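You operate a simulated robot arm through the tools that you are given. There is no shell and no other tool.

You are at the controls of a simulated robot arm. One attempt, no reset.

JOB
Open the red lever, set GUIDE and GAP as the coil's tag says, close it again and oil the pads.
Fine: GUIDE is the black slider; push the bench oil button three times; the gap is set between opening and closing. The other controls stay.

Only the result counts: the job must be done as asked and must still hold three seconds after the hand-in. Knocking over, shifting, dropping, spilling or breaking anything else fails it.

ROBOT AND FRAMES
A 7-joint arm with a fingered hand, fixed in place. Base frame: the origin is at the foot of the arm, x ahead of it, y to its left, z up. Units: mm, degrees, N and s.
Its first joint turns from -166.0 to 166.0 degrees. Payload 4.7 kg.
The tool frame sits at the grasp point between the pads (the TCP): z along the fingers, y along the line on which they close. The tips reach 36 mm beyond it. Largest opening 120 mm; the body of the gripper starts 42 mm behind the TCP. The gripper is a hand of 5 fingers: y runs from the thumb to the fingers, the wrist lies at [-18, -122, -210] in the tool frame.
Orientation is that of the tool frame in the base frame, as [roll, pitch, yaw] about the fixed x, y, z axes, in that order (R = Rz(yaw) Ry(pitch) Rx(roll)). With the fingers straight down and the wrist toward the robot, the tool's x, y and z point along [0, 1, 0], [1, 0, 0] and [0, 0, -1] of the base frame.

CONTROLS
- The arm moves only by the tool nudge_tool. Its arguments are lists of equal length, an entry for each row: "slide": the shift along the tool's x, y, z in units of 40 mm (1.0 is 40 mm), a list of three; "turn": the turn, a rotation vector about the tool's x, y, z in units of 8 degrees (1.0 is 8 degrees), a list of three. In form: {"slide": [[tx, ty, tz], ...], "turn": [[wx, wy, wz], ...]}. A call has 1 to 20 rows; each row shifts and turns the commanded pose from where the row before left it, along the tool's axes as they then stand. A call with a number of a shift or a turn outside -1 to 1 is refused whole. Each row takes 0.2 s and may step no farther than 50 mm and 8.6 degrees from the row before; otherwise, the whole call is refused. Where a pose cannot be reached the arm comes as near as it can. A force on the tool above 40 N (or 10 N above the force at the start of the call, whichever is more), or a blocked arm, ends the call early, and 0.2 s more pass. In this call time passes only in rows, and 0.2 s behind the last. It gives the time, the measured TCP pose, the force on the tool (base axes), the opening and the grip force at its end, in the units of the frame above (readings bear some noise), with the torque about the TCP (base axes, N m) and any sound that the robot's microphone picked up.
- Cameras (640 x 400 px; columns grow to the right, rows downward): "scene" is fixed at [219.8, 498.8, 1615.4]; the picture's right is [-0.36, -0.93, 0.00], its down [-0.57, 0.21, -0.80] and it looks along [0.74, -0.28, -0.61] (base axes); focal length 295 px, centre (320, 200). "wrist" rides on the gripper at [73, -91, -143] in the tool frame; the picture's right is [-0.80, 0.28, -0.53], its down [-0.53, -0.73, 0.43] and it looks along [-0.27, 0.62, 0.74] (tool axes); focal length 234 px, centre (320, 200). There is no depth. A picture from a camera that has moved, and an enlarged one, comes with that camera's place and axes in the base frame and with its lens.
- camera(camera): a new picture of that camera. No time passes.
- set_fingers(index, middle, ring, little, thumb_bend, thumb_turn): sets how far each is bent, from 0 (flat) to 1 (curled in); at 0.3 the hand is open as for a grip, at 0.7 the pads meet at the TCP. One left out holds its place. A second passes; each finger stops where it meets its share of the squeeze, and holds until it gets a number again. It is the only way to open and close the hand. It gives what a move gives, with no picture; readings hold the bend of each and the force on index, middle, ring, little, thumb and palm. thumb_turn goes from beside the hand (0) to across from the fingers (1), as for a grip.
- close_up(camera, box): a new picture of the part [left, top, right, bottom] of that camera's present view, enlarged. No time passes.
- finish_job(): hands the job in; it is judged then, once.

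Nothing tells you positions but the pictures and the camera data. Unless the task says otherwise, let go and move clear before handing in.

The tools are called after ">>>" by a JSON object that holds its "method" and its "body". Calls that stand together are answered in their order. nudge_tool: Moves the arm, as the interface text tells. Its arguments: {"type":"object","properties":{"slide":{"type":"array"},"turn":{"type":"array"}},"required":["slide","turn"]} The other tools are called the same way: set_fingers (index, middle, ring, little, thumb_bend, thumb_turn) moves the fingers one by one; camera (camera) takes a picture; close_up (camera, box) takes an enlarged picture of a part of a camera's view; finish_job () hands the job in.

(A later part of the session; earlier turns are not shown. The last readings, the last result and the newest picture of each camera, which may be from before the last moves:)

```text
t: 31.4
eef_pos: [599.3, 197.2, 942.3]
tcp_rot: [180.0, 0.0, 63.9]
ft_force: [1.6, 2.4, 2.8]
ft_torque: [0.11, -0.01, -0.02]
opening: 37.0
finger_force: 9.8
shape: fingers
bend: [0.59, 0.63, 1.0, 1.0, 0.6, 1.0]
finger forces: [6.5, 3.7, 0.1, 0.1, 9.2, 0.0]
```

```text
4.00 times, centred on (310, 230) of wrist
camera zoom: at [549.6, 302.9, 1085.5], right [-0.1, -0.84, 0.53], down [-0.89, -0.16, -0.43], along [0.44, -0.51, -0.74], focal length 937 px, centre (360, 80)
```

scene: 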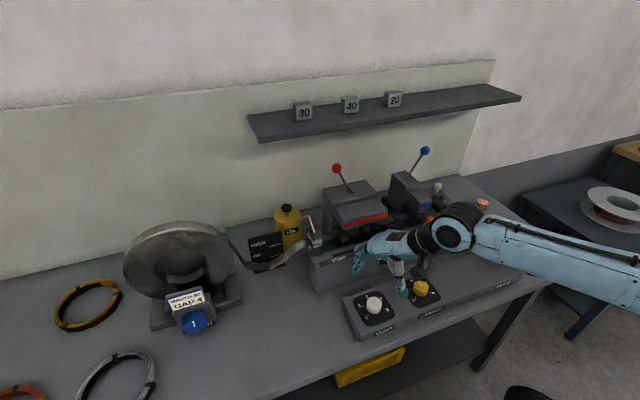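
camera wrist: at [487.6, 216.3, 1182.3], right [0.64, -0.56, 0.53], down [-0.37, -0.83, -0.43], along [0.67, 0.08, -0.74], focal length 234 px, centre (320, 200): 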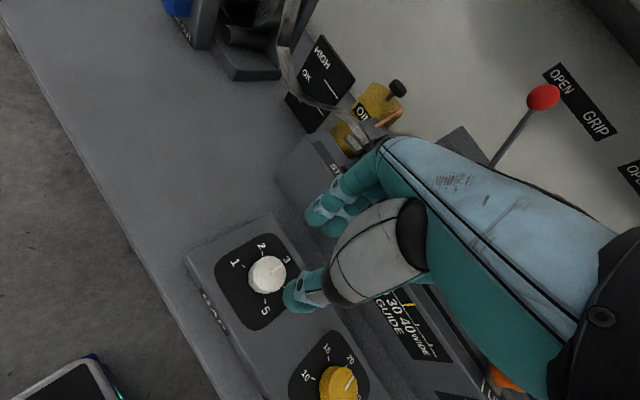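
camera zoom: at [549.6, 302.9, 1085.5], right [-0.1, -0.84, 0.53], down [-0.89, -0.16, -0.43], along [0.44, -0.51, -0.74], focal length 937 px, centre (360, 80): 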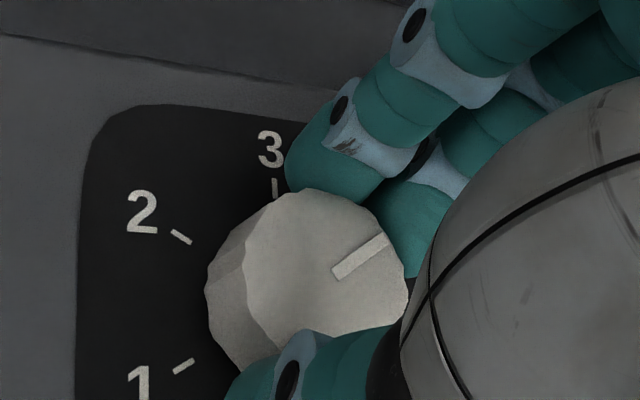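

The hand has turned 56° with no slip. I'll add the last 4°.

>>> {"method": "nudge_tool", "body": {"slide": [[0, 0, 0]], "turn": [[0, 0, 0.5]]}}

>>> {"method": "camera", "body": {"camera": "wrist"}}

>>> {"method": "close_up", "body": {"camera": "wrist", "box": [230, 200, 390, 300]}}

```text
t: 31.8
eef_pos: [599.5, 196.6, 942.6]
tcp_rot: [180.0, -0.1, 60.1]
ft_force: [1.3, 1.9, 2.0]
ft_torque: [0.11, -0.02, 0.02]
opening: 37.2
finger_force: 9.4
shape: fingers
bend: [0.59, 0.63, 1.0, 1.0, 0.6, 1.0]
finger forces: [6.4, 3.8, 0.0, 0.0, 9.1, 0.0]
```

```text
taken
camera wrist: at [557.1, 306.1, 1085.7], right [-0.16, -0.84, 0.52], down [-0.9, -0.09, -0.43], along [0.41, -0.54, -0.74], focal length 234 px, centre (320, 200)
```

wrist: 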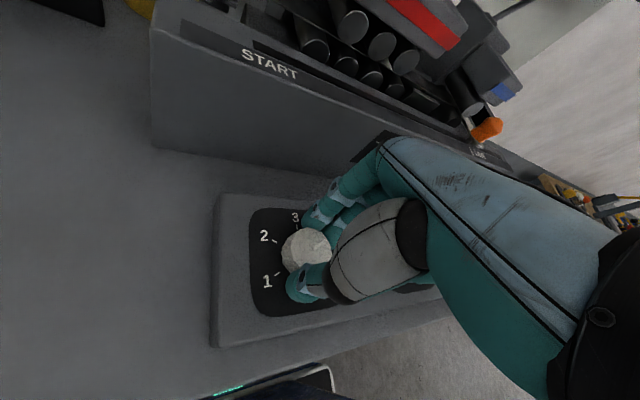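

```text
4.00 times, centred on (310, 250) of wrist
camera zoom: at [557.1, 306.1, 1085.7], right [-0.16, -0.84, 0.52], down [-0.9, -0.09, -0.43], along [0.41, -0.54, -0.74], focal length 937 px, centre (360, 0)
```

zoom: 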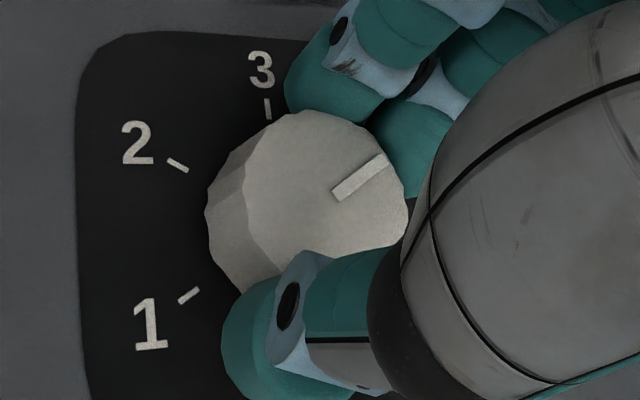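

I'm releasing the grip to check the pointer against the 4 mark.

>>> {"method": "set_fingers", "body": {"index": 0.47, "middle": 0.47, "thumb_bend": 0.5}}

>>> {"method": "close_up", "body": {"camera": "wrist", "box": [230, 200, 390, 300]}}

>>> {"method": "nudge_tool", "body": {"slide": [[0, 0, -0.5], [0, 0, -0.8], [0, 0, -1], [0, 0, -1]], "turn": [[0, 0, 0], [0, 0, 0], [0, 0, 0], [0, 0, 0]]}}

>>> {"method": "camera", "body": {"camera": "wrist"}}

>>> {"method": "camera", "body": {"camera": "scene"}}

```text
t: 32.8
eef_pos: [600.2, 196.9, 942.6]
tcp_rot: [180.0, 0.0, 60.1]
ft_force: [-0.6, -0.1, -0.5]
ft_torque: [-0.02, -0.01, 0.01]
opening: 67.1
finger_force: 0.0
shape: fingers
bend: [0.47, 0.47, 1.0, 1.0, 0.5, 1.0]
finger forces: [0.0, 0.0, 0.1, 0.0, 0.0, 0.1]
```

```text
4.00 times, centred on (310, 250) of wrist
camera zoom: at [557.0, 306.0, 1085.5], right [-0.16, -0.84, 0.52], down [-0.9, -0.1, -0.43], along [0.41, -0.54, -0.74], focal length 937 px, centre (360, 0)
```

zoom: 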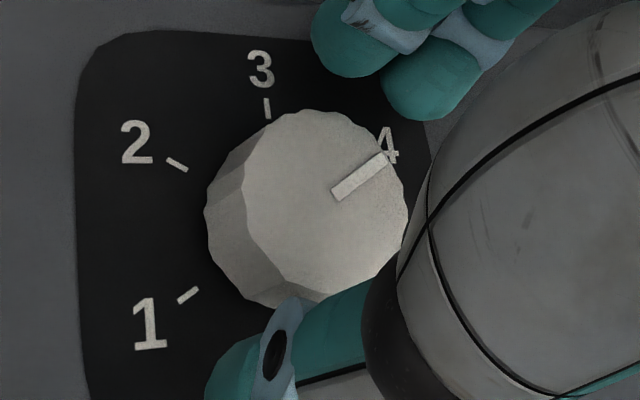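

```text
t: 33.8
eef_pos: [601.7, 194.5, 1073.7]
tcp_rot: [180.0, 0.0, 60.1]
ft_force: [0.5, -0.3, 0.2]
ft_torque: [0.02, 0.0, -0.01]
opening: 67.0
finger_force: 0.1
shape: fingers
bend: [0.47, 0.47, 1.0, 1.0, 0.5, 1.0]
finger forces: [0.0, 0.0, 0.0, 0.1, 0.0, 0.0]
```

```text
taken
camera wrist: at [559.4, 303.7, 1217.0], right [-0.16, -0.84, 0.53], down [-0.9, -0.1, -0.42], along [0.4, -0.54, -0.74], focal length 234 px, centre (320, 200)
```

wrist: 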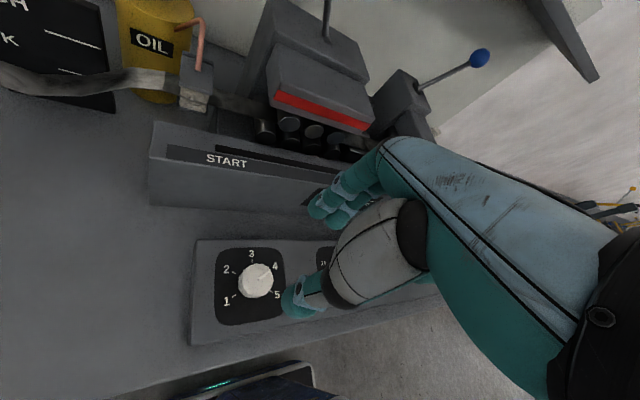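

```text
taken
```

scene: 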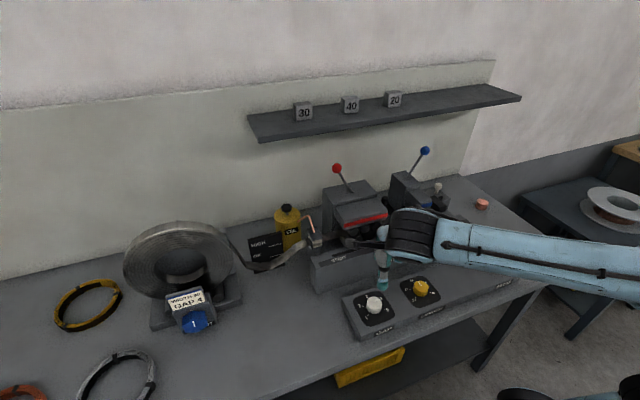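

>>> {"method": "close_up", "body": {"camera": "wrist", "box": [208, 242, 304, 302]}}

>>> {"method": "close_up", "body": {"camera": "scene", "box": [350, 285, 406, 320]}}

>>> {"method": "close_up", "body": {"camera": "scene", "box": [360, 225, 472, 295]}}

```text
6.67 times, centred on (256, 272) of wrist
camera zoom: at [559.4, 303.7, 1217.0], right [-0.16, -0.84, 0.53], down [-0.9, -0.1, -0.42], along [0.4, -0.54, -0.74], focal length 1561 px, centre (747, -280)
```

zoom: 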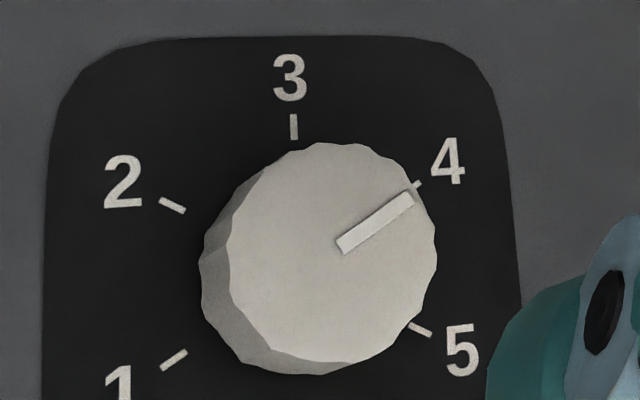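

```text
11.43 times, centred on (378, 302) of scene
camera zoom: at [219.8, 498.8, 1615.4], right [-0.36, -0.93, 0.0], down [-0.57, 0.21, -0.8], along [0.74, -0.28, -0.61], focal length 3374 px, centre (-343, -971)
```

zoom: 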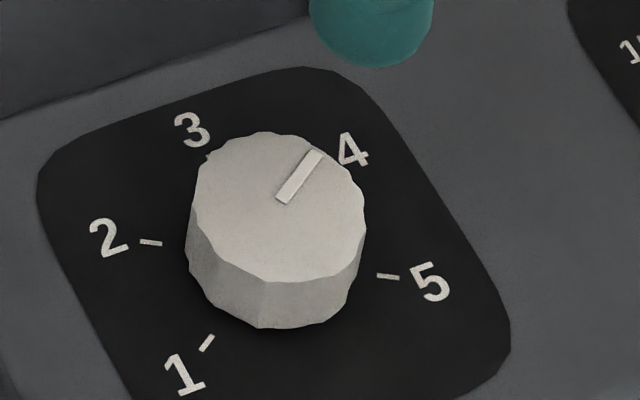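

```text
5.71 times, centred on (416, 260) of scene
camera zoom: at [219.8, 498.8, 1615.4], right [-0.36, -0.93, 0.0], down [-0.57, 0.21, -0.8], along [0.74, -0.28, -0.61], focal length 1687 px, centre (-229, -143)
```

zoom: 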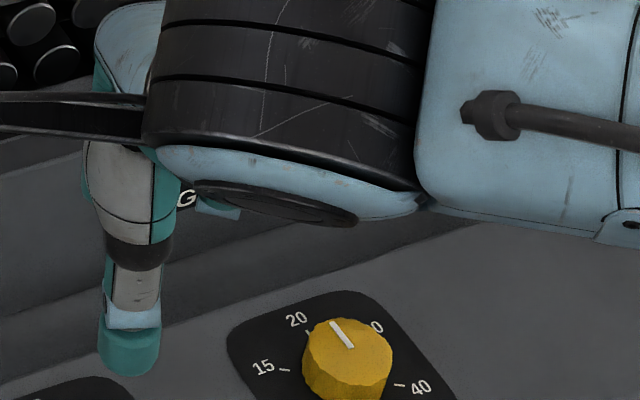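

GAP's pointer now lies on 4 and LENGTH is untouched. Next I lift, curl all but the index, and go to the left (+y) side of the red ball to push it back to GRIP.

>>> {"method": "nudge_tool", "body": {"slide": [[0, 0, -1], [0, 0, -1], [0, 0, -1], [0, 0, -1], [0, 0, -0.5], [0, 0, 0], [0, 0, 0], [0, 0, 0], [0, 0, 0]], "turn": [[0, 0, 0], [0, 0, 0], [0, 0, 0], [0, 0, 0], [0, 0, 0], [0, 0, -1], [0, 0, -1], [0, 0, -1], [0, 0, -0.75]]}}

>>> {"method": "set_fingers", "body": {"index": 0.22, "middle": 1, "thumb_bend": 0.4}}

>>> {"method": "close_up", "body": {"camera": "scene", "box": [360, 225, 472, 295]}}

>>> {"method": "camera", "body": {"camera": "wrist"}}

```text
t: 35.8
eef_pos: [600.4, 198.9, 1254.0]
tcp_rot: [-180.0, -0.1, 90.2]
ft_force: [0.1, -0.1, 0.1]
ft_torque: [-0.01, 0.01, -0.03]
opening: 66.9
finger_force: 0.0
shape: fingers
bend: [0.47, 0.47, 1.0, 1.0, 0.5, 1.0]
finger forces: [0.0, 0.1, 0.0, 0.0, 0.1, 0.0]
```

```text
t: 36.8
eef_pos: [600.6, 197.9, 1253.2]
tcp_rot: [-179.9, 0.0, 90.1]
ft_force: [-0.7, -0.1, 0.0]
ft_torque: [-0.03, 0.02, -0.05]
opening: 121.7
finger_force: 0.1
shape: fingers
bend: [0.22, 1.0, 1.0, 1.0, 0.4, 0.99]
finger forces: [0.0, 0.0, 0.0, 0.0, 0.0, 0.0]
```

```text
5.71 times, centred on (416, 260) of scene
camera zoom: at [219.8, 498.8, 1615.4], right [-0.36, -0.93, 0.0], down [-0.57, 0.21, -0.8], along [0.74, -0.28, -0.61], focal length 1687 px, centre (-229, -143)
```

zoom: 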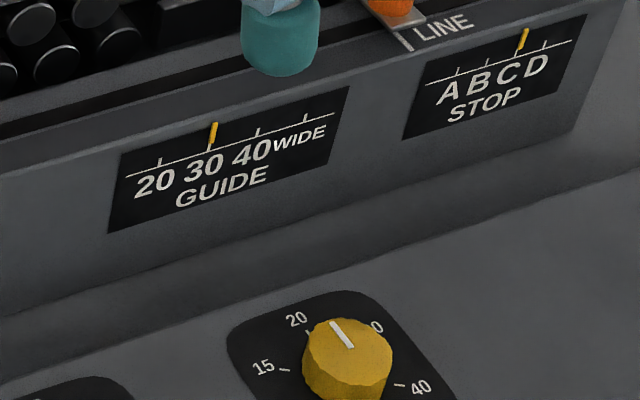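

```text
taken
camera wrist: at [508.7, 270.5, 1397.1], right [0.28, -0.8, 0.53], down [-0.73, -0.53, -0.43], along [0.62, -0.27, -0.74], focal length 234 px, centre (320, 200)
```

wrist: 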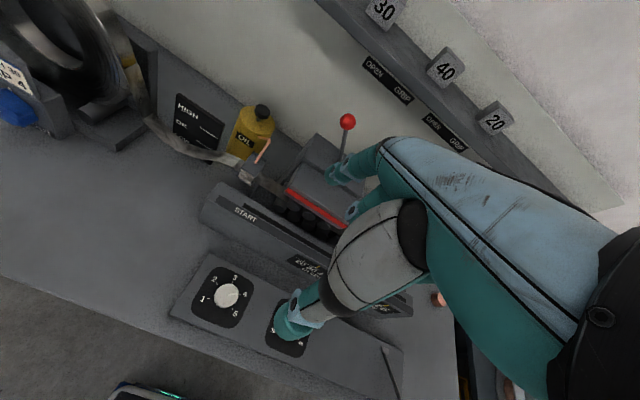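

Everything reads right: GUIDE 30, GAP 4. I'm moving to the left side of the red ball, above it.

>>> {"method": "nudge_tool", "body": {"slide": [[0.13, 0.91, 0], [0.13, 0.91, 0], [0.13, 0.91, 0], [0.13, 0.91, 0], [0.13, 0.91, 0], [0.13, 0.91, 0]], "turn": [[0, 0, 0], [0, 0, 0], [0, 0, 0], [0, 0, 0], [0, 0, 0], [0, 0, 0]]}}

>>> {"method": "close_up", "body": {"camera": "scene", "box": [290, 90, 450, 190]}}

>>> {"method": "close_up", "body": {"camera": "wrist", "box": [200, 100, 440, 250]}}

```text
t: 38.2
eef_pos: [818.9, 229.4, 1255.0]
tcp_rot: [179.8, -0.1, 90.1]
ft_force: [-1.6, -0.5, 0.6]
ft_torque: [0.01, -0.06, -0.02]
opening: 122.1
finger_force: 0.1
shape: fingers
bend: [0.22, 1.0, 1.0, 1.0, 0.4, 0.99]
finger forces: [0.0, 0.1, 0.1, 0.1, 0.0, 0.0]
```

```text
4.00 times, centred on (370, 140) of scene
camera zoom: at [219.8, 498.8, 1615.4], right [-0.36, -0.93, 0.0], down [-0.57, 0.21, -0.8], along [0.74, -0.28, -0.61], focal length 1181 px, centre (120, 440)
```

zoom: 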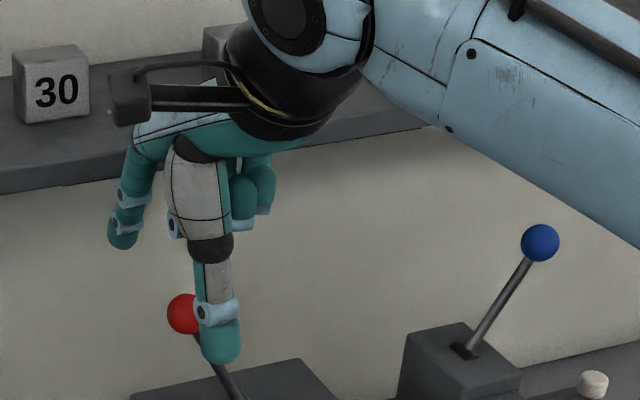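

```text
2.67 times, centred on (320, 175) of wrist
camera zoom: at [727.5, 302.6, 1398.5], right [0.28, -0.8, 0.53], down [-0.73, -0.53, -0.43], along [0.62, -0.27, -0.74], focal length 624 px, centre (320, 267)
```

zoom: 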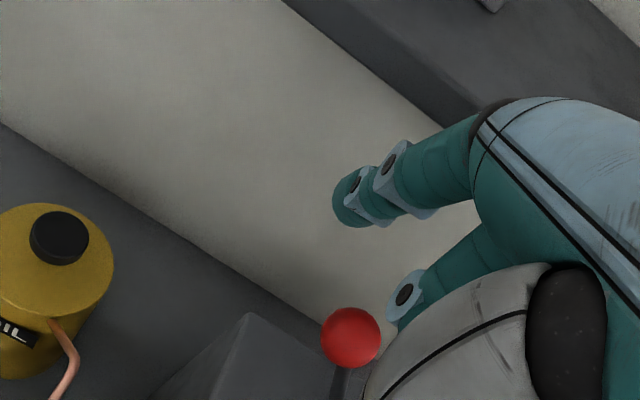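

The index hangs left of and beyond the ball, as predicted. I'm lowering it to ball height.

>>> {"method": "nudge_tool", "body": {"slide": [[0, 0, 1], [0, 0, 1]], "turn": [[0, 0, 0], [0, 0, 0]]}}

>>> {"method": "close_up", "body": {"camera": "scene", "box": [290, 110, 434, 200]}}

>>> {"method": "close_up", "body": {"camera": "wrist", "box": [240, 120, 400, 220]}}

```text
t: 38.8
eef_pos: [818.0, 231.8, 1174.0]
tcp_rot: [179.8, 0.0, 90.0]
ft_force: [0.0, -0.1, 0.6]
ft_torque: [0.0, -0.03, -0.01]
opening: 122.0
finger_force: 0.1
shape: fingers
bend: [0.22, 1.0, 1.0, 1.0, 0.4, 0.99]
finger forces: [0.0, 0.1, 0.0, 0.0, 0.1, 0.0]
```

```text
4.44 times, centred on (362, 155) of scene
camera zoom: at [219.8, 498.8, 1615.4], right [-0.36, -0.93, 0.0], down [-0.57, 0.21, -0.8], along [0.74, -0.28, -0.61], focal length 1312 px, centre (133, 400)
```

zoom: 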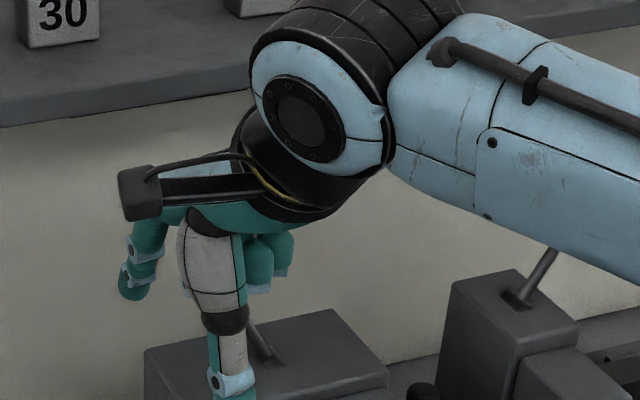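

```text
4.00 times, centred on (320, 170) of wrist
camera zoom: at [726.0, 304.6, 1317.6], right [0.28, -0.8, 0.53], down [-0.73, -0.53, -0.43], along [0.62, -0.26, -0.74], focal length 937 px, centre (320, 320)
```

zoom: 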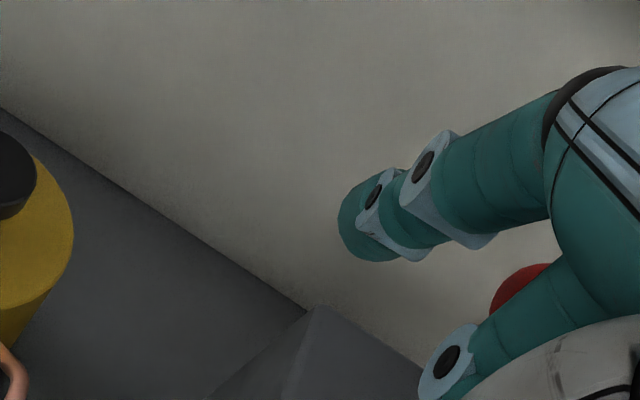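

The ball is just right of the index now. I'm pushing in −y toward GRIP.

>>> {"method": "nudge_tool", "body": {"slide": [[-0.4, 0, 0], [-0.35, 0, 0], [-0.35, 0, 0], [-0.35, 0, 0], [-0.35, 0, 0]], "turn": [[0, 0, 0], [0, 0, 0], [0, 0, 0], [0, 0, 0], [0, 0, 0]]}}

>>> {"method": "close_up", "body": {"camera": "scene", "box": [290, 110, 434, 200]}}

>>> {"method": "close_up", "body": {"camera": "wrist", "box": [240, 120, 400, 220]}}

```text
t: 40.0
eef_pos: [816.9, 157.2, 1171.6]
tcp_rot: [180.0, 0.0, 90.0]
ft_force: [-0.2, -0.3, 0.3]
ft_torque: [0.01, 0.02, 0.03]
opening: 122.2
finger_force: 0.5
shape: fingers
bend: [0.22, 1.0, 1.0, 1.0, 0.4, 0.99]
finger forces: [0.1, 0.0, 0.0, 0.0, 0.0, 0.1]
```

```text
4.44 times, centred on (362, 155) of scene
camera zoom: at [219.8, 498.8, 1615.4], right [-0.36, -0.93, 0.0], down [-0.57, 0.21, -0.8], along [0.74, -0.28, -0.61], focal length 1312 px, centre (133, 400)
```

zoom: 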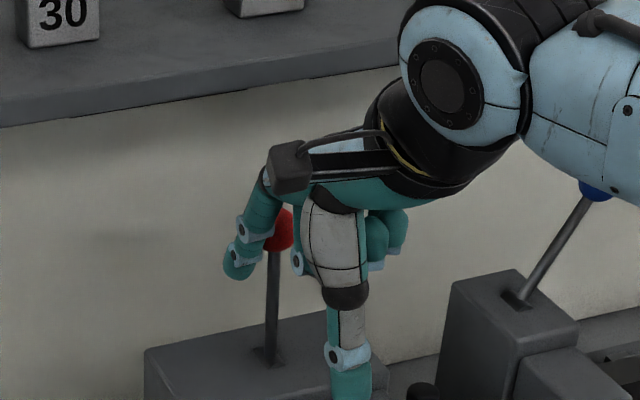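

```text
4.00 times, centred on (320, 170) of wrist
camera zoom: at [726.8, 229.0, 1316.1], right [0.28, -0.8, 0.53], down [-0.73, -0.53, -0.43], along [0.62, -0.27, -0.74], focal length 937 px, centre (320, 320)
```

zoom: 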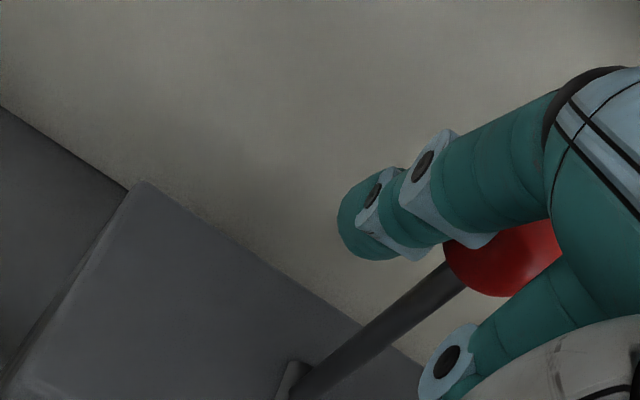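

The lever is upright and following. I'll continue to GRIP.

>>> {"method": "nudge_tool", "body": {"slide": [[-0.35, 0, 0], [-0.35, 0, 0], [-0.35, 0, 0], [-0.3, 0, 0]], "turn": [[0, 0, 0], [0, 0, 0], [0, 0, 0], [0, 0, 0]]}}

>>> {"method": "close_up", "body": {"camera": "scene", "box": [320, 110, 464, 200]}}

>>> {"method": "close_up", "body": {"camera": "wrist", "box": [240, 120, 400, 220]}}

```text
t: 41.0
eef_pos: [817.2, 102.1, 1175.4]
tcp_rot: [180.0, 0.1, 89.9]
ft_force: [-0.1, -0.3, 0.2]
ft_torque: [0.0, 0.02, 0.01]
opening: 122.0
finger_force: 0.0
shape: fingers
bend: [0.22, 1.0, 1.0, 1.0, 0.4, 0.99]
finger forces: [0.0, 0.0, 0.0, 0.0, 0.0, 0.1]
```

```text
4.44 times, centred on (392, 155) of scene
camera zoom: at [219.8, 498.8, 1615.4], right [-0.36, -0.93, 0.0], down [-0.57, 0.21, -0.8], along [0.74, -0.28, -0.61], focal length 1312 px, centre (0, 400)
```

zoom: 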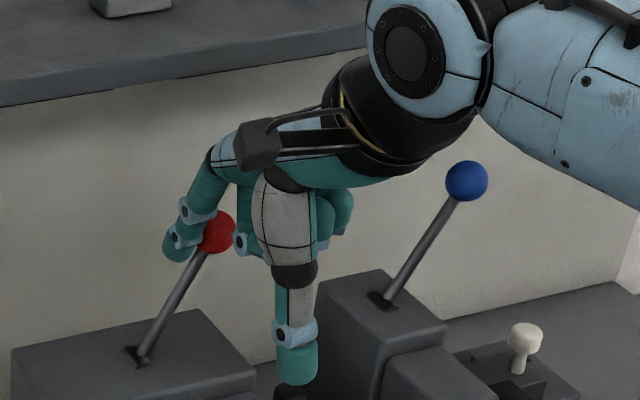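

```text
4.00 times, centred on (320, 170) of wrist
camera zoom: at [726.8, 175.1, 1318.7], right [0.28, -0.8, 0.53], down [-0.73, -0.53, -0.43], along [0.62, -0.27, -0.74], focal length 937 px, centre (320, 320)
```

zoom: 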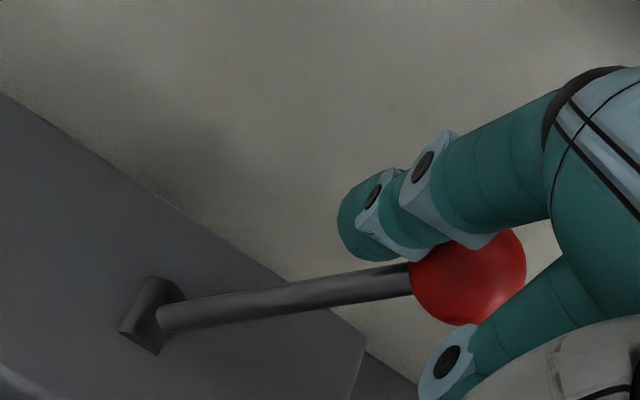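

The ball is back at y≈86, its original GRIP position. I'll feel for the stop with a gentle further push.

>>> {"method": "nudge_tool", "body": {"slide": [[-0.1, 0, 0], [-0.1, 0, 0]], "turn": [[0, 0, 0], [0, 0, 0]]}}

>>> {"method": "close_up", "body": {"camera": "scene", "box": [320, 110, 464, 200]}}

>>> {"method": "close_up", "body": {"camera": "scene", "box": [310, 175, 438, 255]}}

```text
t: 41.6
eef_pos: [817.6, 96.5, 1174.1]
tcp_rot: [179.9, 0.0, 90.2]
ft_force: [-1.8, 6.4, 1.4]
ft_torque: [0.03, -0.14, 0.53]
opening: 122.4
finger_force: 3.6
shape: fingers
bend: [0.22, 1.0, 1.0, 1.0, 0.4, 0.99]
finger forces: [7.6, 0.0, 0.1, 0.0, 0.0, 0.0]
```

```text
4.44 times, centred on (392, 155) of scene
camera zoom: at [219.8, 498.8, 1615.4], right [-0.36, -0.93, 0.0], down [-0.57, 0.21, -0.8], along [0.74, -0.28, -0.61], focal length 1312 px, centre (0, 400)
```

zoom: 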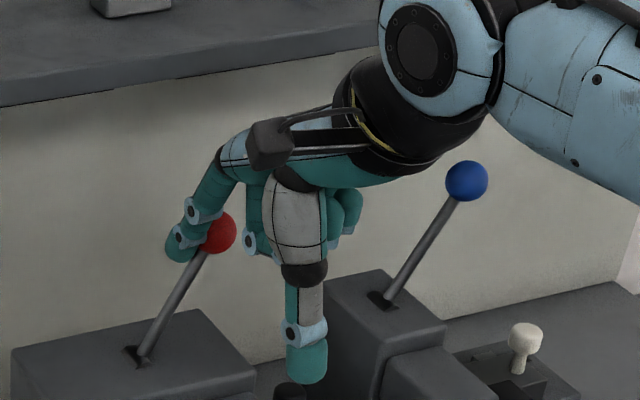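

```text
5.00 times, centred on (374, 215) of scene
camera zoom: at [219.8, 498.8, 1615.4], right [-0.36, -0.93, 0.0], down [-0.57, 0.21, -0.8], along [0.74, -0.28, -0.61], focal length 1476 px, centre (50, 125)
```

zoom: 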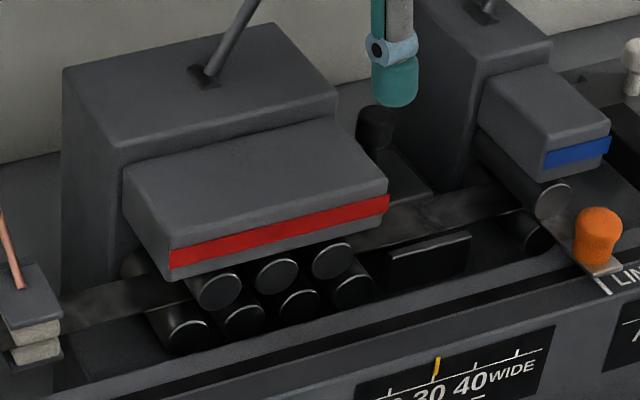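

The lever is firmly against its GRIP stop (about 7 N, ball unmoved). I'm backing off left and up, then heading toward the copper button on the bench at the right.

>>> {"method": "nudge_tool", "body": {"slide": [[0.5, 0, 0], [0, -0.5, -0.8], [0, -0.6, -0.8], [0, -0.6, -0.8], [-0.9, -0.4, 0], [-0.95, -0.3, 0], [-0.95, -0.3, 0], [-0.95, -0.3, 0], [-0.95, -0.3, 0], [-0.95, -0.2, 0], [-0.95, -0.2, 0], [-0.95, -0.2, 0], [-0.95, -0.2, 0]], "turn": [[0, 0, 0], [0, 0, 0], [0, 0, 0], [0, 0, 0], [0, 0, 0], [0, 0, 0], [0, 0, 0], [0, 0, 0], [0, 0, 0], [0, 0, 0], [0, 0, 0], [0, 0, 0], [0, 0, 0]]}}

>>> {"method": "camera", "body": {"camera": "scene"}}

>>> {"method": "camera", "body": {"camera": "wrist"}}

```text
t: 44.4
eef_pos: [653.6, -223.8, 1265.2]
tcp_rot: [180.0, 0.0, 90.1]
ft_force: [-0.7, 0.8, -0.3]
ft_torque: [0.02, 0.0, -0.01]
opening: 121.8
finger_force: 0.0
shape: fingers
bend: [0.22, 1.0, 1.0, 1.0, 0.4, 0.99]
finger forces: [0.0, 0.1, 0.0, 0.0, 0.1, 0.0]
```

```text
taken
```

scene: 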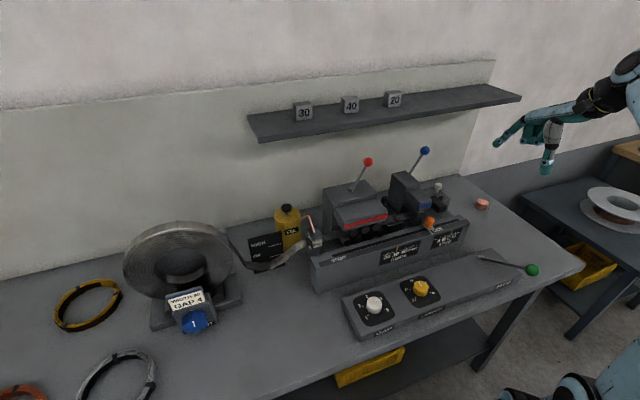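

```text
taken
camera wrist: at [562.8, -151.4, 1409.6], right [0.28, -0.8, 0.53], down [-0.73, -0.53, -0.43], along [0.62, -0.26, -0.74], focal length 234 px, centre (320, 200)
```

wrist: 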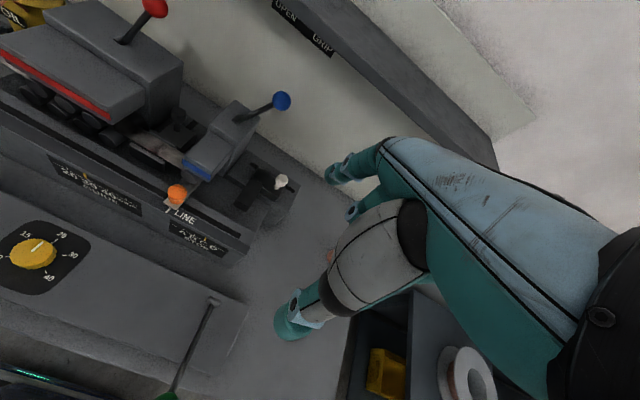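

Both levers look right and everything else is in place. Now I'll turn the hand radially toward the copper button and make the index more vertical.

>>> {"method": "nudge_tool", "body": {"slide": [[-0.9, 0.3, 0], [-0.9, 0.3, 0], [-0.9, 0.3, 0], [0, 0, 0], [0, 0, 0], [0, 0, 0], [0, 0, 0]], "turn": [[0, 0, 0], [0, 0, 0], [0, 0, 0], [0, 0, 1], [0, 0, 1], [0, 0, 1], [0, 0, 0.5]]}}

>>> {"method": "set_fingers", "body": {"index": 0.42, "thumb_bend": 0.3}}

>>> {"method": "camera", "body": {"camera": "wrist"}}

>>> {"method": "camera", "body": {"camera": "scene"}}

```text
t: 46.0
eef_pos: [689.0, -335.3, 1269.1]
tcp_rot: [-180.0, 0.0, 62.0]
ft_force: [-0.9, 0.2, 0.1]
ft_torque: [0.0, -0.01, 0.01]
opening: 122.2
finger_force: 0.1
shape: fingers
bend: [0.22, 1.0, 1.0, 1.0, 0.4, 0.99]
finger forces: [0.0, 0.0, 0.1, 0.0, 0.0, 0.0]
```

```text
t: 47.0
eef_pos: [689.6, -334.8, 1270.3]
tcp_rot: [-180.0, 0.0, 62.0]
ft_force: [-0.6, -0.5, -0.3]
ft_torque: [0.0, 0.03, -0.03]
opening: 104.8
finger_force: 0.1
shape: fingers
bend: [0.42, 1.0, 1.0, 1.0, 0.3, 0.98]
finger forces: [0.0, 0.0, 0.0, 0.1, 0.1, 0.0]
```

```text
taken
camera wrist: at [643.3, -227.5, 1413.1], right [-0.13, -0.84, 0.52], down [-0.9, -0.13, -0.43], along [0.42, -0.53, -0.74], focal length 234 px, centre (320, 200)
```

wrist: 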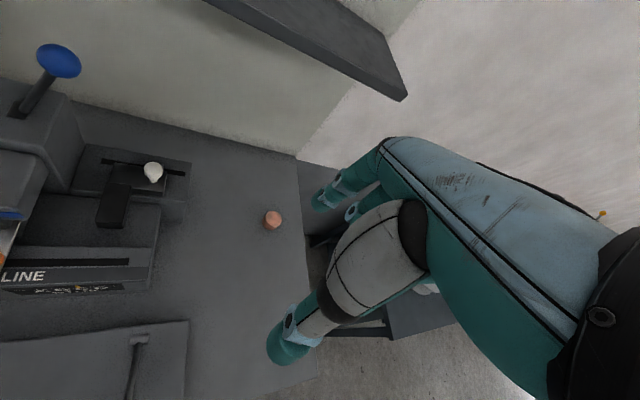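

```text
taken
```

scene: 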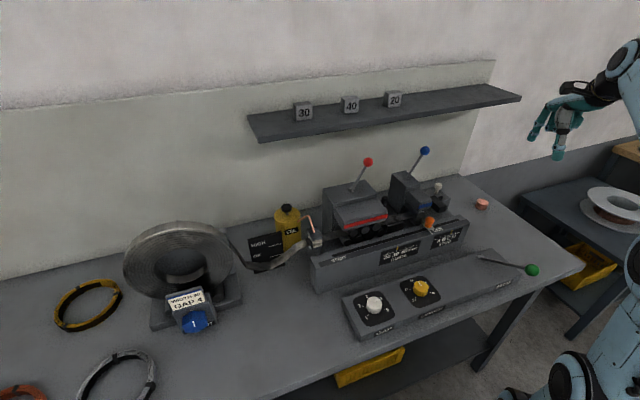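

Now I'll triangulate the button top and the fingertip with close-ups.

>>> {"method": "close_up", "body": {"camera": "wrist", "box": [248, 202, 296, 232]}}

>>> {"method": "close_up", "body": {"camera": "scene", "box": [466, 190, 498, 210]}}

>>> {"method": "close_up", "body": {"camera": "wrist", "box": [290, 160, 386, 220]}}

>>> {"method": "close_up", "body": {"camera": "scene", "box": [520, 80, 616, 140]}}

```text
13.33 times, centred on (272, 217) of wrist
camera zoom: at [643.3, -227.5, 1413.1], right [-0.13, -0.84, 0.52], down [-0.9, -0.13, -0.43], along [0.42, -0.53, -0.74], focal length 3122 px, centre (960, -27)
```

zoom: 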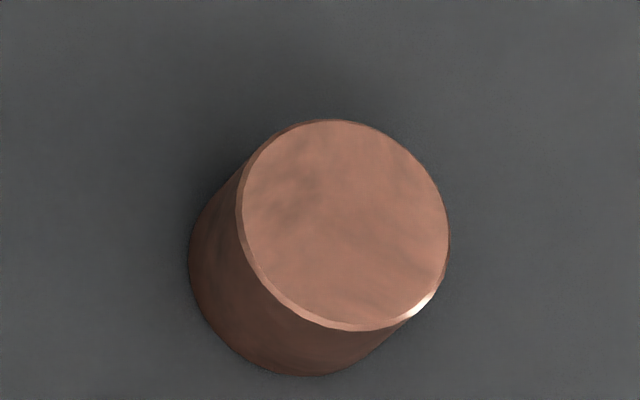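

```text
16.00 times, centred on (482, 200) of scene
camera zoom: at [219.8, 498.8, 1615.4], right [-0.36, -0.93, 0.0], down [-0.57, 0.21, -0.8], along [0.74, -0.28, -0.61], focal length 4724 px, centre (-2272, 200)
```

zoom: 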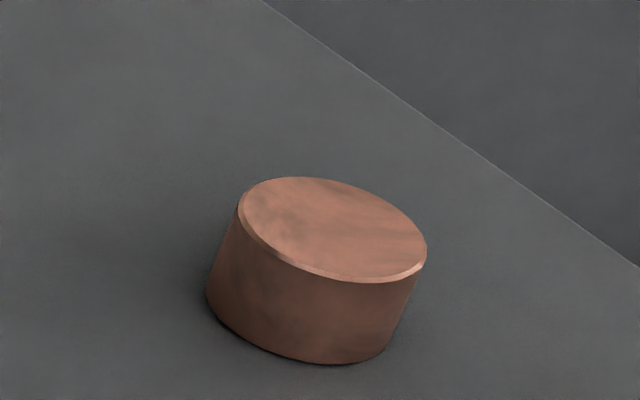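

```text
6.67 times, centred on (338, 190) of wrist
camera zoom: at [643.3, -227.5, 1413.1], right [-0.13, -0.84, 0.52], down [-0.9, -0.13, -0.43], along [0.42, -0.53, -0.74], focal length 1561 px, centre (200, 267)
```

zoom: 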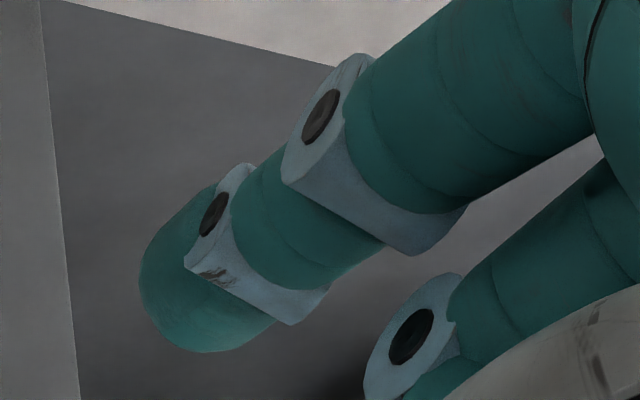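

```text
6.67 times, centred on (568, 110) of scene
camera zoom: at [219.8, 498.8, 1615.4], right [-0.36, -0.93, 0.0], down [-0.57, 0.21, -0.8], along [0.74, -0.28, -0.61], focal length 1968 px, centre (-1333, 800)
```

zoom: 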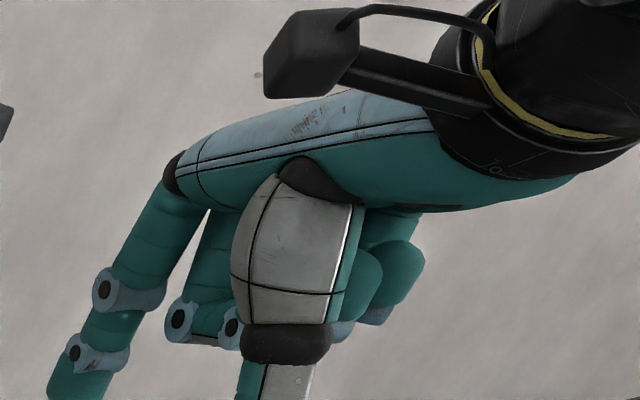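

The button top (40 mm wide) is at about (873.5, -458, 873–880), and the index tip is at tool (8, 51, 39). I'll tuck the thumb slightly and come down above the button.

>>> {"method": "set_fingers", "body": {"thumb_bend": 0.6}}

>>> {"method": "nudge_tool", "body": {"slide": [[-0.094, 0.528, 0.844], [-0.094, 0.528, 0.844], [-0.094, 0.528, 0.844], [-0.094, 0.528, 0.844], [-0.094, 0.528, 0.844], [-0.094, 0.528, 0.844], [-0.094, 0.528, 0.844], [-0.094, 0.528, 0.844]], "turn": [[0, 0, 0], [0, 0, 0], [0, 0, 0], [0, 0, 0], [0, 0, 0], [0, 0, 0], [0, 0, 0], [0, 0, 0]]}}

>>> {"method": "camera", "body": {"camera": "wrist"}}

>>> {"method": "close_up", "body": {"camera": "scene", "box": [430, 140, 558, 220]}}

```text
t: 48.0
eef_pos: [689.2, -334.3, 1268.9]
tcp_rot: [180.0, -0.1, 62.1]
ft_force: [0.5, 0.0, -0.3]
ft_torque: [-0.01, -0.03, 0.03]
opening: 60.3
finger_force: 0.0
shape: fingers
bend: [0.42, 1.0, 1.0, 1.0, 0.6, 1.0]
finger forces: [0.0, 0.0, 0.0, 0.0, 0.0, 0.0]
```

```text
t: 49.8
eef_pos: [825.5, -441.4, 1001.5]
tcp_rot: [179.8, 0.0, 62.1]
ft_force: [0.3, -0.4, 2.2]
ft_torque: [-0.02, 0.05, 0.01]
opening: 60.3
finger_force: 0.0
shape: fingers
bend: [0.42, 1.0, 1.0, 1.0, 0.6, 1.0]
finger forces: [0.0, 0.0, 0.0, 0.0, 0.0, 0.0]
```

```text
taken
camera wrist: at [779.3, -334.5, 1145.2], right [-0.13, -0.84, 0.53], down [-0.9, -0.13, -0.43], along [0.43, -0.53, -0.74], focal length 234 px, centre (320, 200)
```

wrist: 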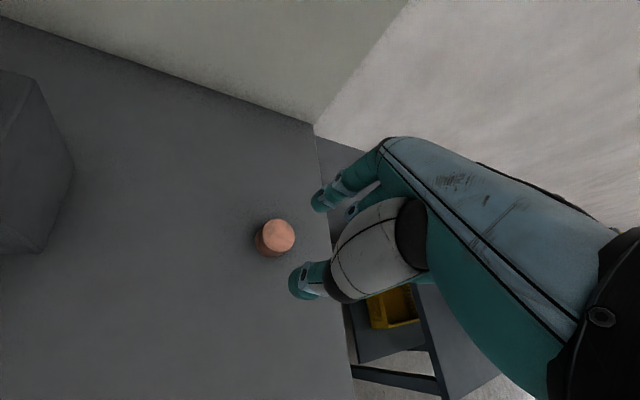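

```text
5.00 times, centred on (494, 180) of scene
camera zoom: at [219.8, 498.8, 1615.4], right [-0.36, -0.93, 0.0], down [-0.57, 0.21, -0.8], along [0.74, -0.28, -0.61], focal length 1476 px, centre (-550, 300)
```

zoom: 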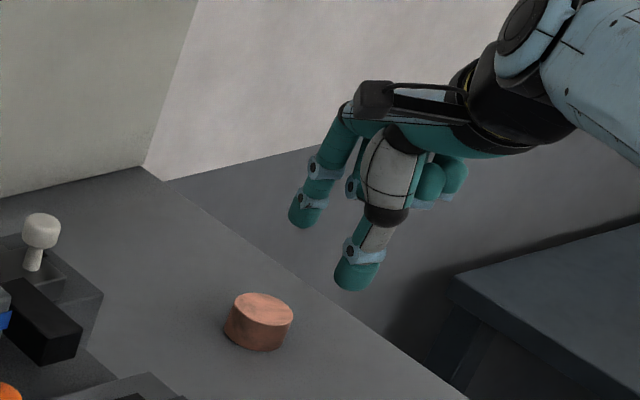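

The tip is almost directly above the button (within ~4 mm). I'm descending to just above its top.

>>> {"method": "nudge_tool", "body": {"slide": [[0.05, 0, 0.9], [0.05, 0, 0.75]], "turn": [[0, 0, 0], [0, 0, 0]]}}

>>> {"method": "close_up", "body": {"camera": "wrist", "box": [240, 160, 400, 260]}}

>>> {"method": "close_up", "body": {"camera": "scene", "box": [450, 165, 530, 215]}}

```text
t: 50.4
eef_pos: [828.0, -438.6, 934.3]
tcp_rot: [179.9, -0.1, 62.2]
ft_force: [-0.5, -1.4, 0.0]
ft_torque: [-0.03, -0.02, 0.0]
opening: 60.3
finger_force: 0.0
shape: fingers
bend: [0.42, 1.0, 1.0, 1.0, 0.6, 1.0]
finger forces: [0.0, 0.0, 0.0, 0.0, 0.1, 0.0]
```

```text
4.00 times, centred on (320, 210) of wrist
camera zoom: at [782.7, -330.5, 1077.0], right [-0.13, -0.84, 0.53], down [-0.9, -0.13, -0.43], along [0.42, -0.53, -0.74], focal length 937 px, centre (320, 160)
```

zoom: 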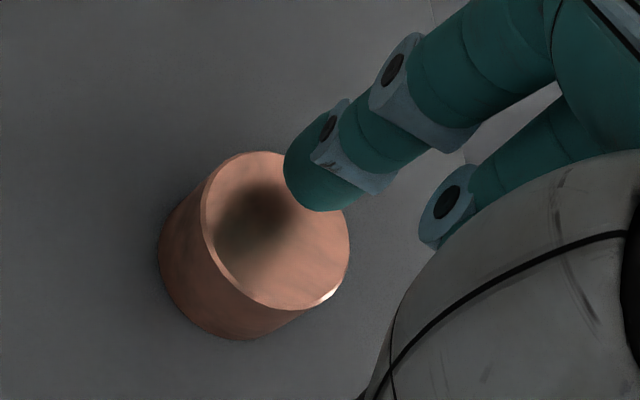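

```text
8.00 times, centred on (490, 190) of scene
camera zoom: at [219.8, 498.8, 1615.4], right [-0.36, -0.93, 0.0], down [-0.57, 0.21, -0.8], along [0.74, -0.28, -0.61], focal length 2362 px, centre (-1040, 280)
```

zoom: 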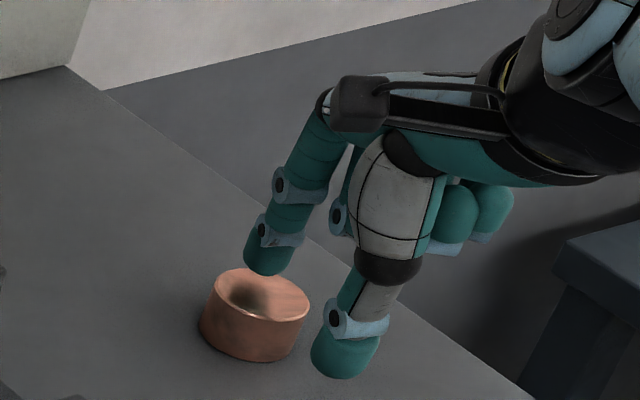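

The tip hovers just above the button's middle. I'm stepping down to make contact.

>>> {"method": "nudge_tool", "body": {"slide": [[0, 0, 0.12], [0, 0, 0.12], [0, 0, 0.1]], "turn": [[0, 0, 0], [0, 0, 0], [0, 0, 0]]}}

>>> {"method": "close_up", "body": {"camera": "scene", "box": [450, 165, 530, 215]}}

```text
t: 51.2
eef_pos: [826.0, -436.9, 925.2]
tcp_rot: [179.6, 0.0, 62.1]
ft_force: [-3.0, 1.7, 20.7]
ft_torque: [-0.29, -1.06, 0.03]
opening: 61.0
finger_force: 9.9
shape: fingers
bend: [0.41, 1.0, 1.0, 1.0, 0.6, 1.0]
finger forces: [21.3, 0.1, 0.1, 0.1, 0.0, 0.0]
```

```text
8.00 times, centred on (490, 190) of scene
camera zoom: at [219.8, 498.8, 1615.4], right [-0.36, -0.93, 0.0], down [-0.57, 0.21, -0.8], along [0.74, -0.28, -0.61], focal length 2362 px, centre (-1040, 280)
```

zoom: 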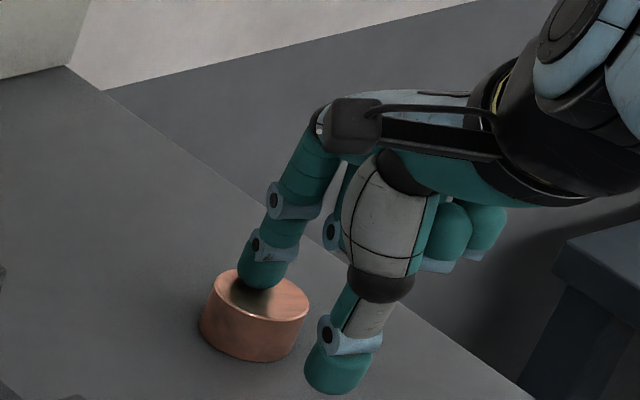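

I feel 21 N on contact, with no obvious movement of the button so far. I'll compare its height closely with the earlier view before pressing harder.

>>> {"method": "close_up", "body": {"camera": "scene", "box": [466, 190, 498, 210]}}

>>> {"method": "close_up", "body": {"camera": "scene", "box": [270, 195, 334, 235]}}

>>> {"method": "close_up", "body": {"camera": "wrist", "box": [240, 160, 400, 260]}}

```text
16.00 times, centred on (482, 200) of scene
camera zoom: at [219.8, 498.8, 1615.4], right [-0.36, -0.93, 0.0], down [-0.57, 0.21, -0.8], along [0.74, -0.28, -0.61], focal length 4724 px, centre (-2272, 200)
```

zoom: 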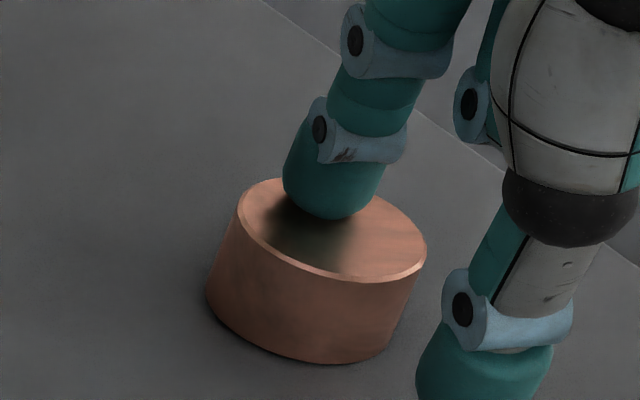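

```text
10.00 times, centred on (302, 215) of scene
camera zoom: at [219.8, 498.8, 1615.4], right [-0.36, -0.93, 0.0], down [-0.57, 0.21, -0.8], along [0.74, -0.28, -0.61], focal length 2952 px, centre (500, 50)
```

zoom: 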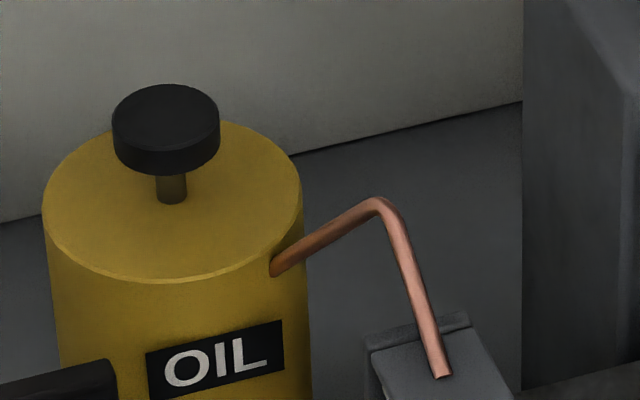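

```text
4.00 times, centred on (320, 210) of wrist
camera zoom: at [780.7, -328.5, 1068.0], right [-0.13, -0.84, 0.53], down [-0.89, -0.13, -0.43], along [0.43, -0.53, -0.73], focal length 937 px, centre (320, 160)
```

zoom: 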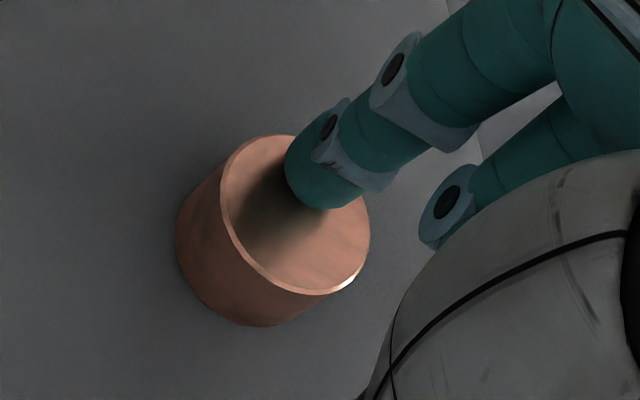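

The copper cylinder has not moved by even a pixel under 21 N. I'll press slightly harder, to around 30 N, before ruling it out as a button.

>>> {"method": "nudge_tool", "body": {"slide": [[0, 0, 0.03], [0, 0, 0.03]], "turn": [[0, 0, 0], [0, 0, 0]]}}

>>> {"method": "close_up", "body": {"camera": "scene", "box": [466, 190, 498, 210]}}

```text
t: 51.9
eef_pos: [829.2, -436.2, 924.9]
tcp_rot: [179.1, -0.1, 62.0]
ft_force: [-1.1, 1.2, 8.0]
ft_torque: [-0.12, -0.44, 0.02]
opening: 60.6
finger_force: 4.2
shape: fingers
bend: [0.42, 1.0, 1.0, 1.0, 0.6, 1.0]
finger forces: [8.8, 0.0, 0.0, 0.0, 0.0, 0.0]
stopped in row 2: the force on the tool passed its limit at 41 N (the readings are from after the stop); the commanded pose is now the measured one
```

```text
16.00 times, centred on (482, 200) of scene
camera zoom: at [219.8, 498.8, 1615.4], right [-0.36, -0.93, 0.0], down [-0.57, 0.21, -0.8], along [0.74, -0.28, -0.61], focal length 4724 px, centre (-2272, 200)
```

zoom: 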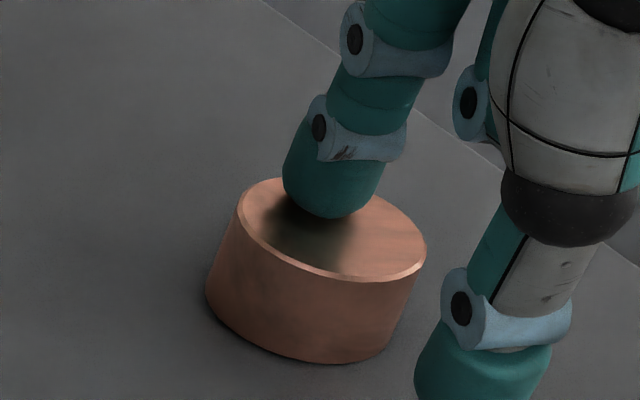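

Even at 41 N the copper cylinder is rigid, so it is a solid slug and not a button; it has not shifted. The OIL can standing on the bench has a black push-cap on a stem, with its pipe feeding the pads, so that is the oil button. I'm lifting straight off.

>>> {"method": "nudge_tool", "body": {"slide": [[0, 0, -0.3], [0, 0, -0.7], [0, 0, -1], [0, 0, -1]], "turn": [[0, 0, 0], [0, 0, 0], [0, 0, 0], [0, 0, 0]]}}

>>> {"method": "close_up", "body": {"camera": "scene", "box": [466, 190, 498, 210]}}

```text
t: 52.9
eef_pos: [824.7, -436.1, 1043.8]
tcp_rot: [179.6, 0.0, 61.9]
ft_force: [0.5, -0.5, -1.5]
ft_torque: [0.04, 0.01, 0.02]
opening: 60.1
finger_force: 0.1
shape: fingers
bend: [0.42, 1.0, 1.0, 1.0, 0.6, 1.0]
finger forces: [0.1, 0.0, 0.1, 0.1, 0.1, 0.1]
```

```text
16.00 times, centred on (482, 200) of scene
camera zoom: at [219.8, 498.8, 1615.4], right [-0.36, -0.93, 0.0], down [-0.57, 0.21, -0.8], along [0.74, -0.28, -0.61], focal length 4724 px, centre (-2272, 200)
```

zoom: 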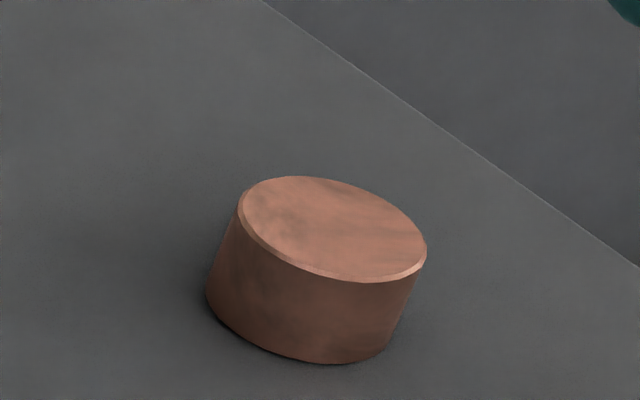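

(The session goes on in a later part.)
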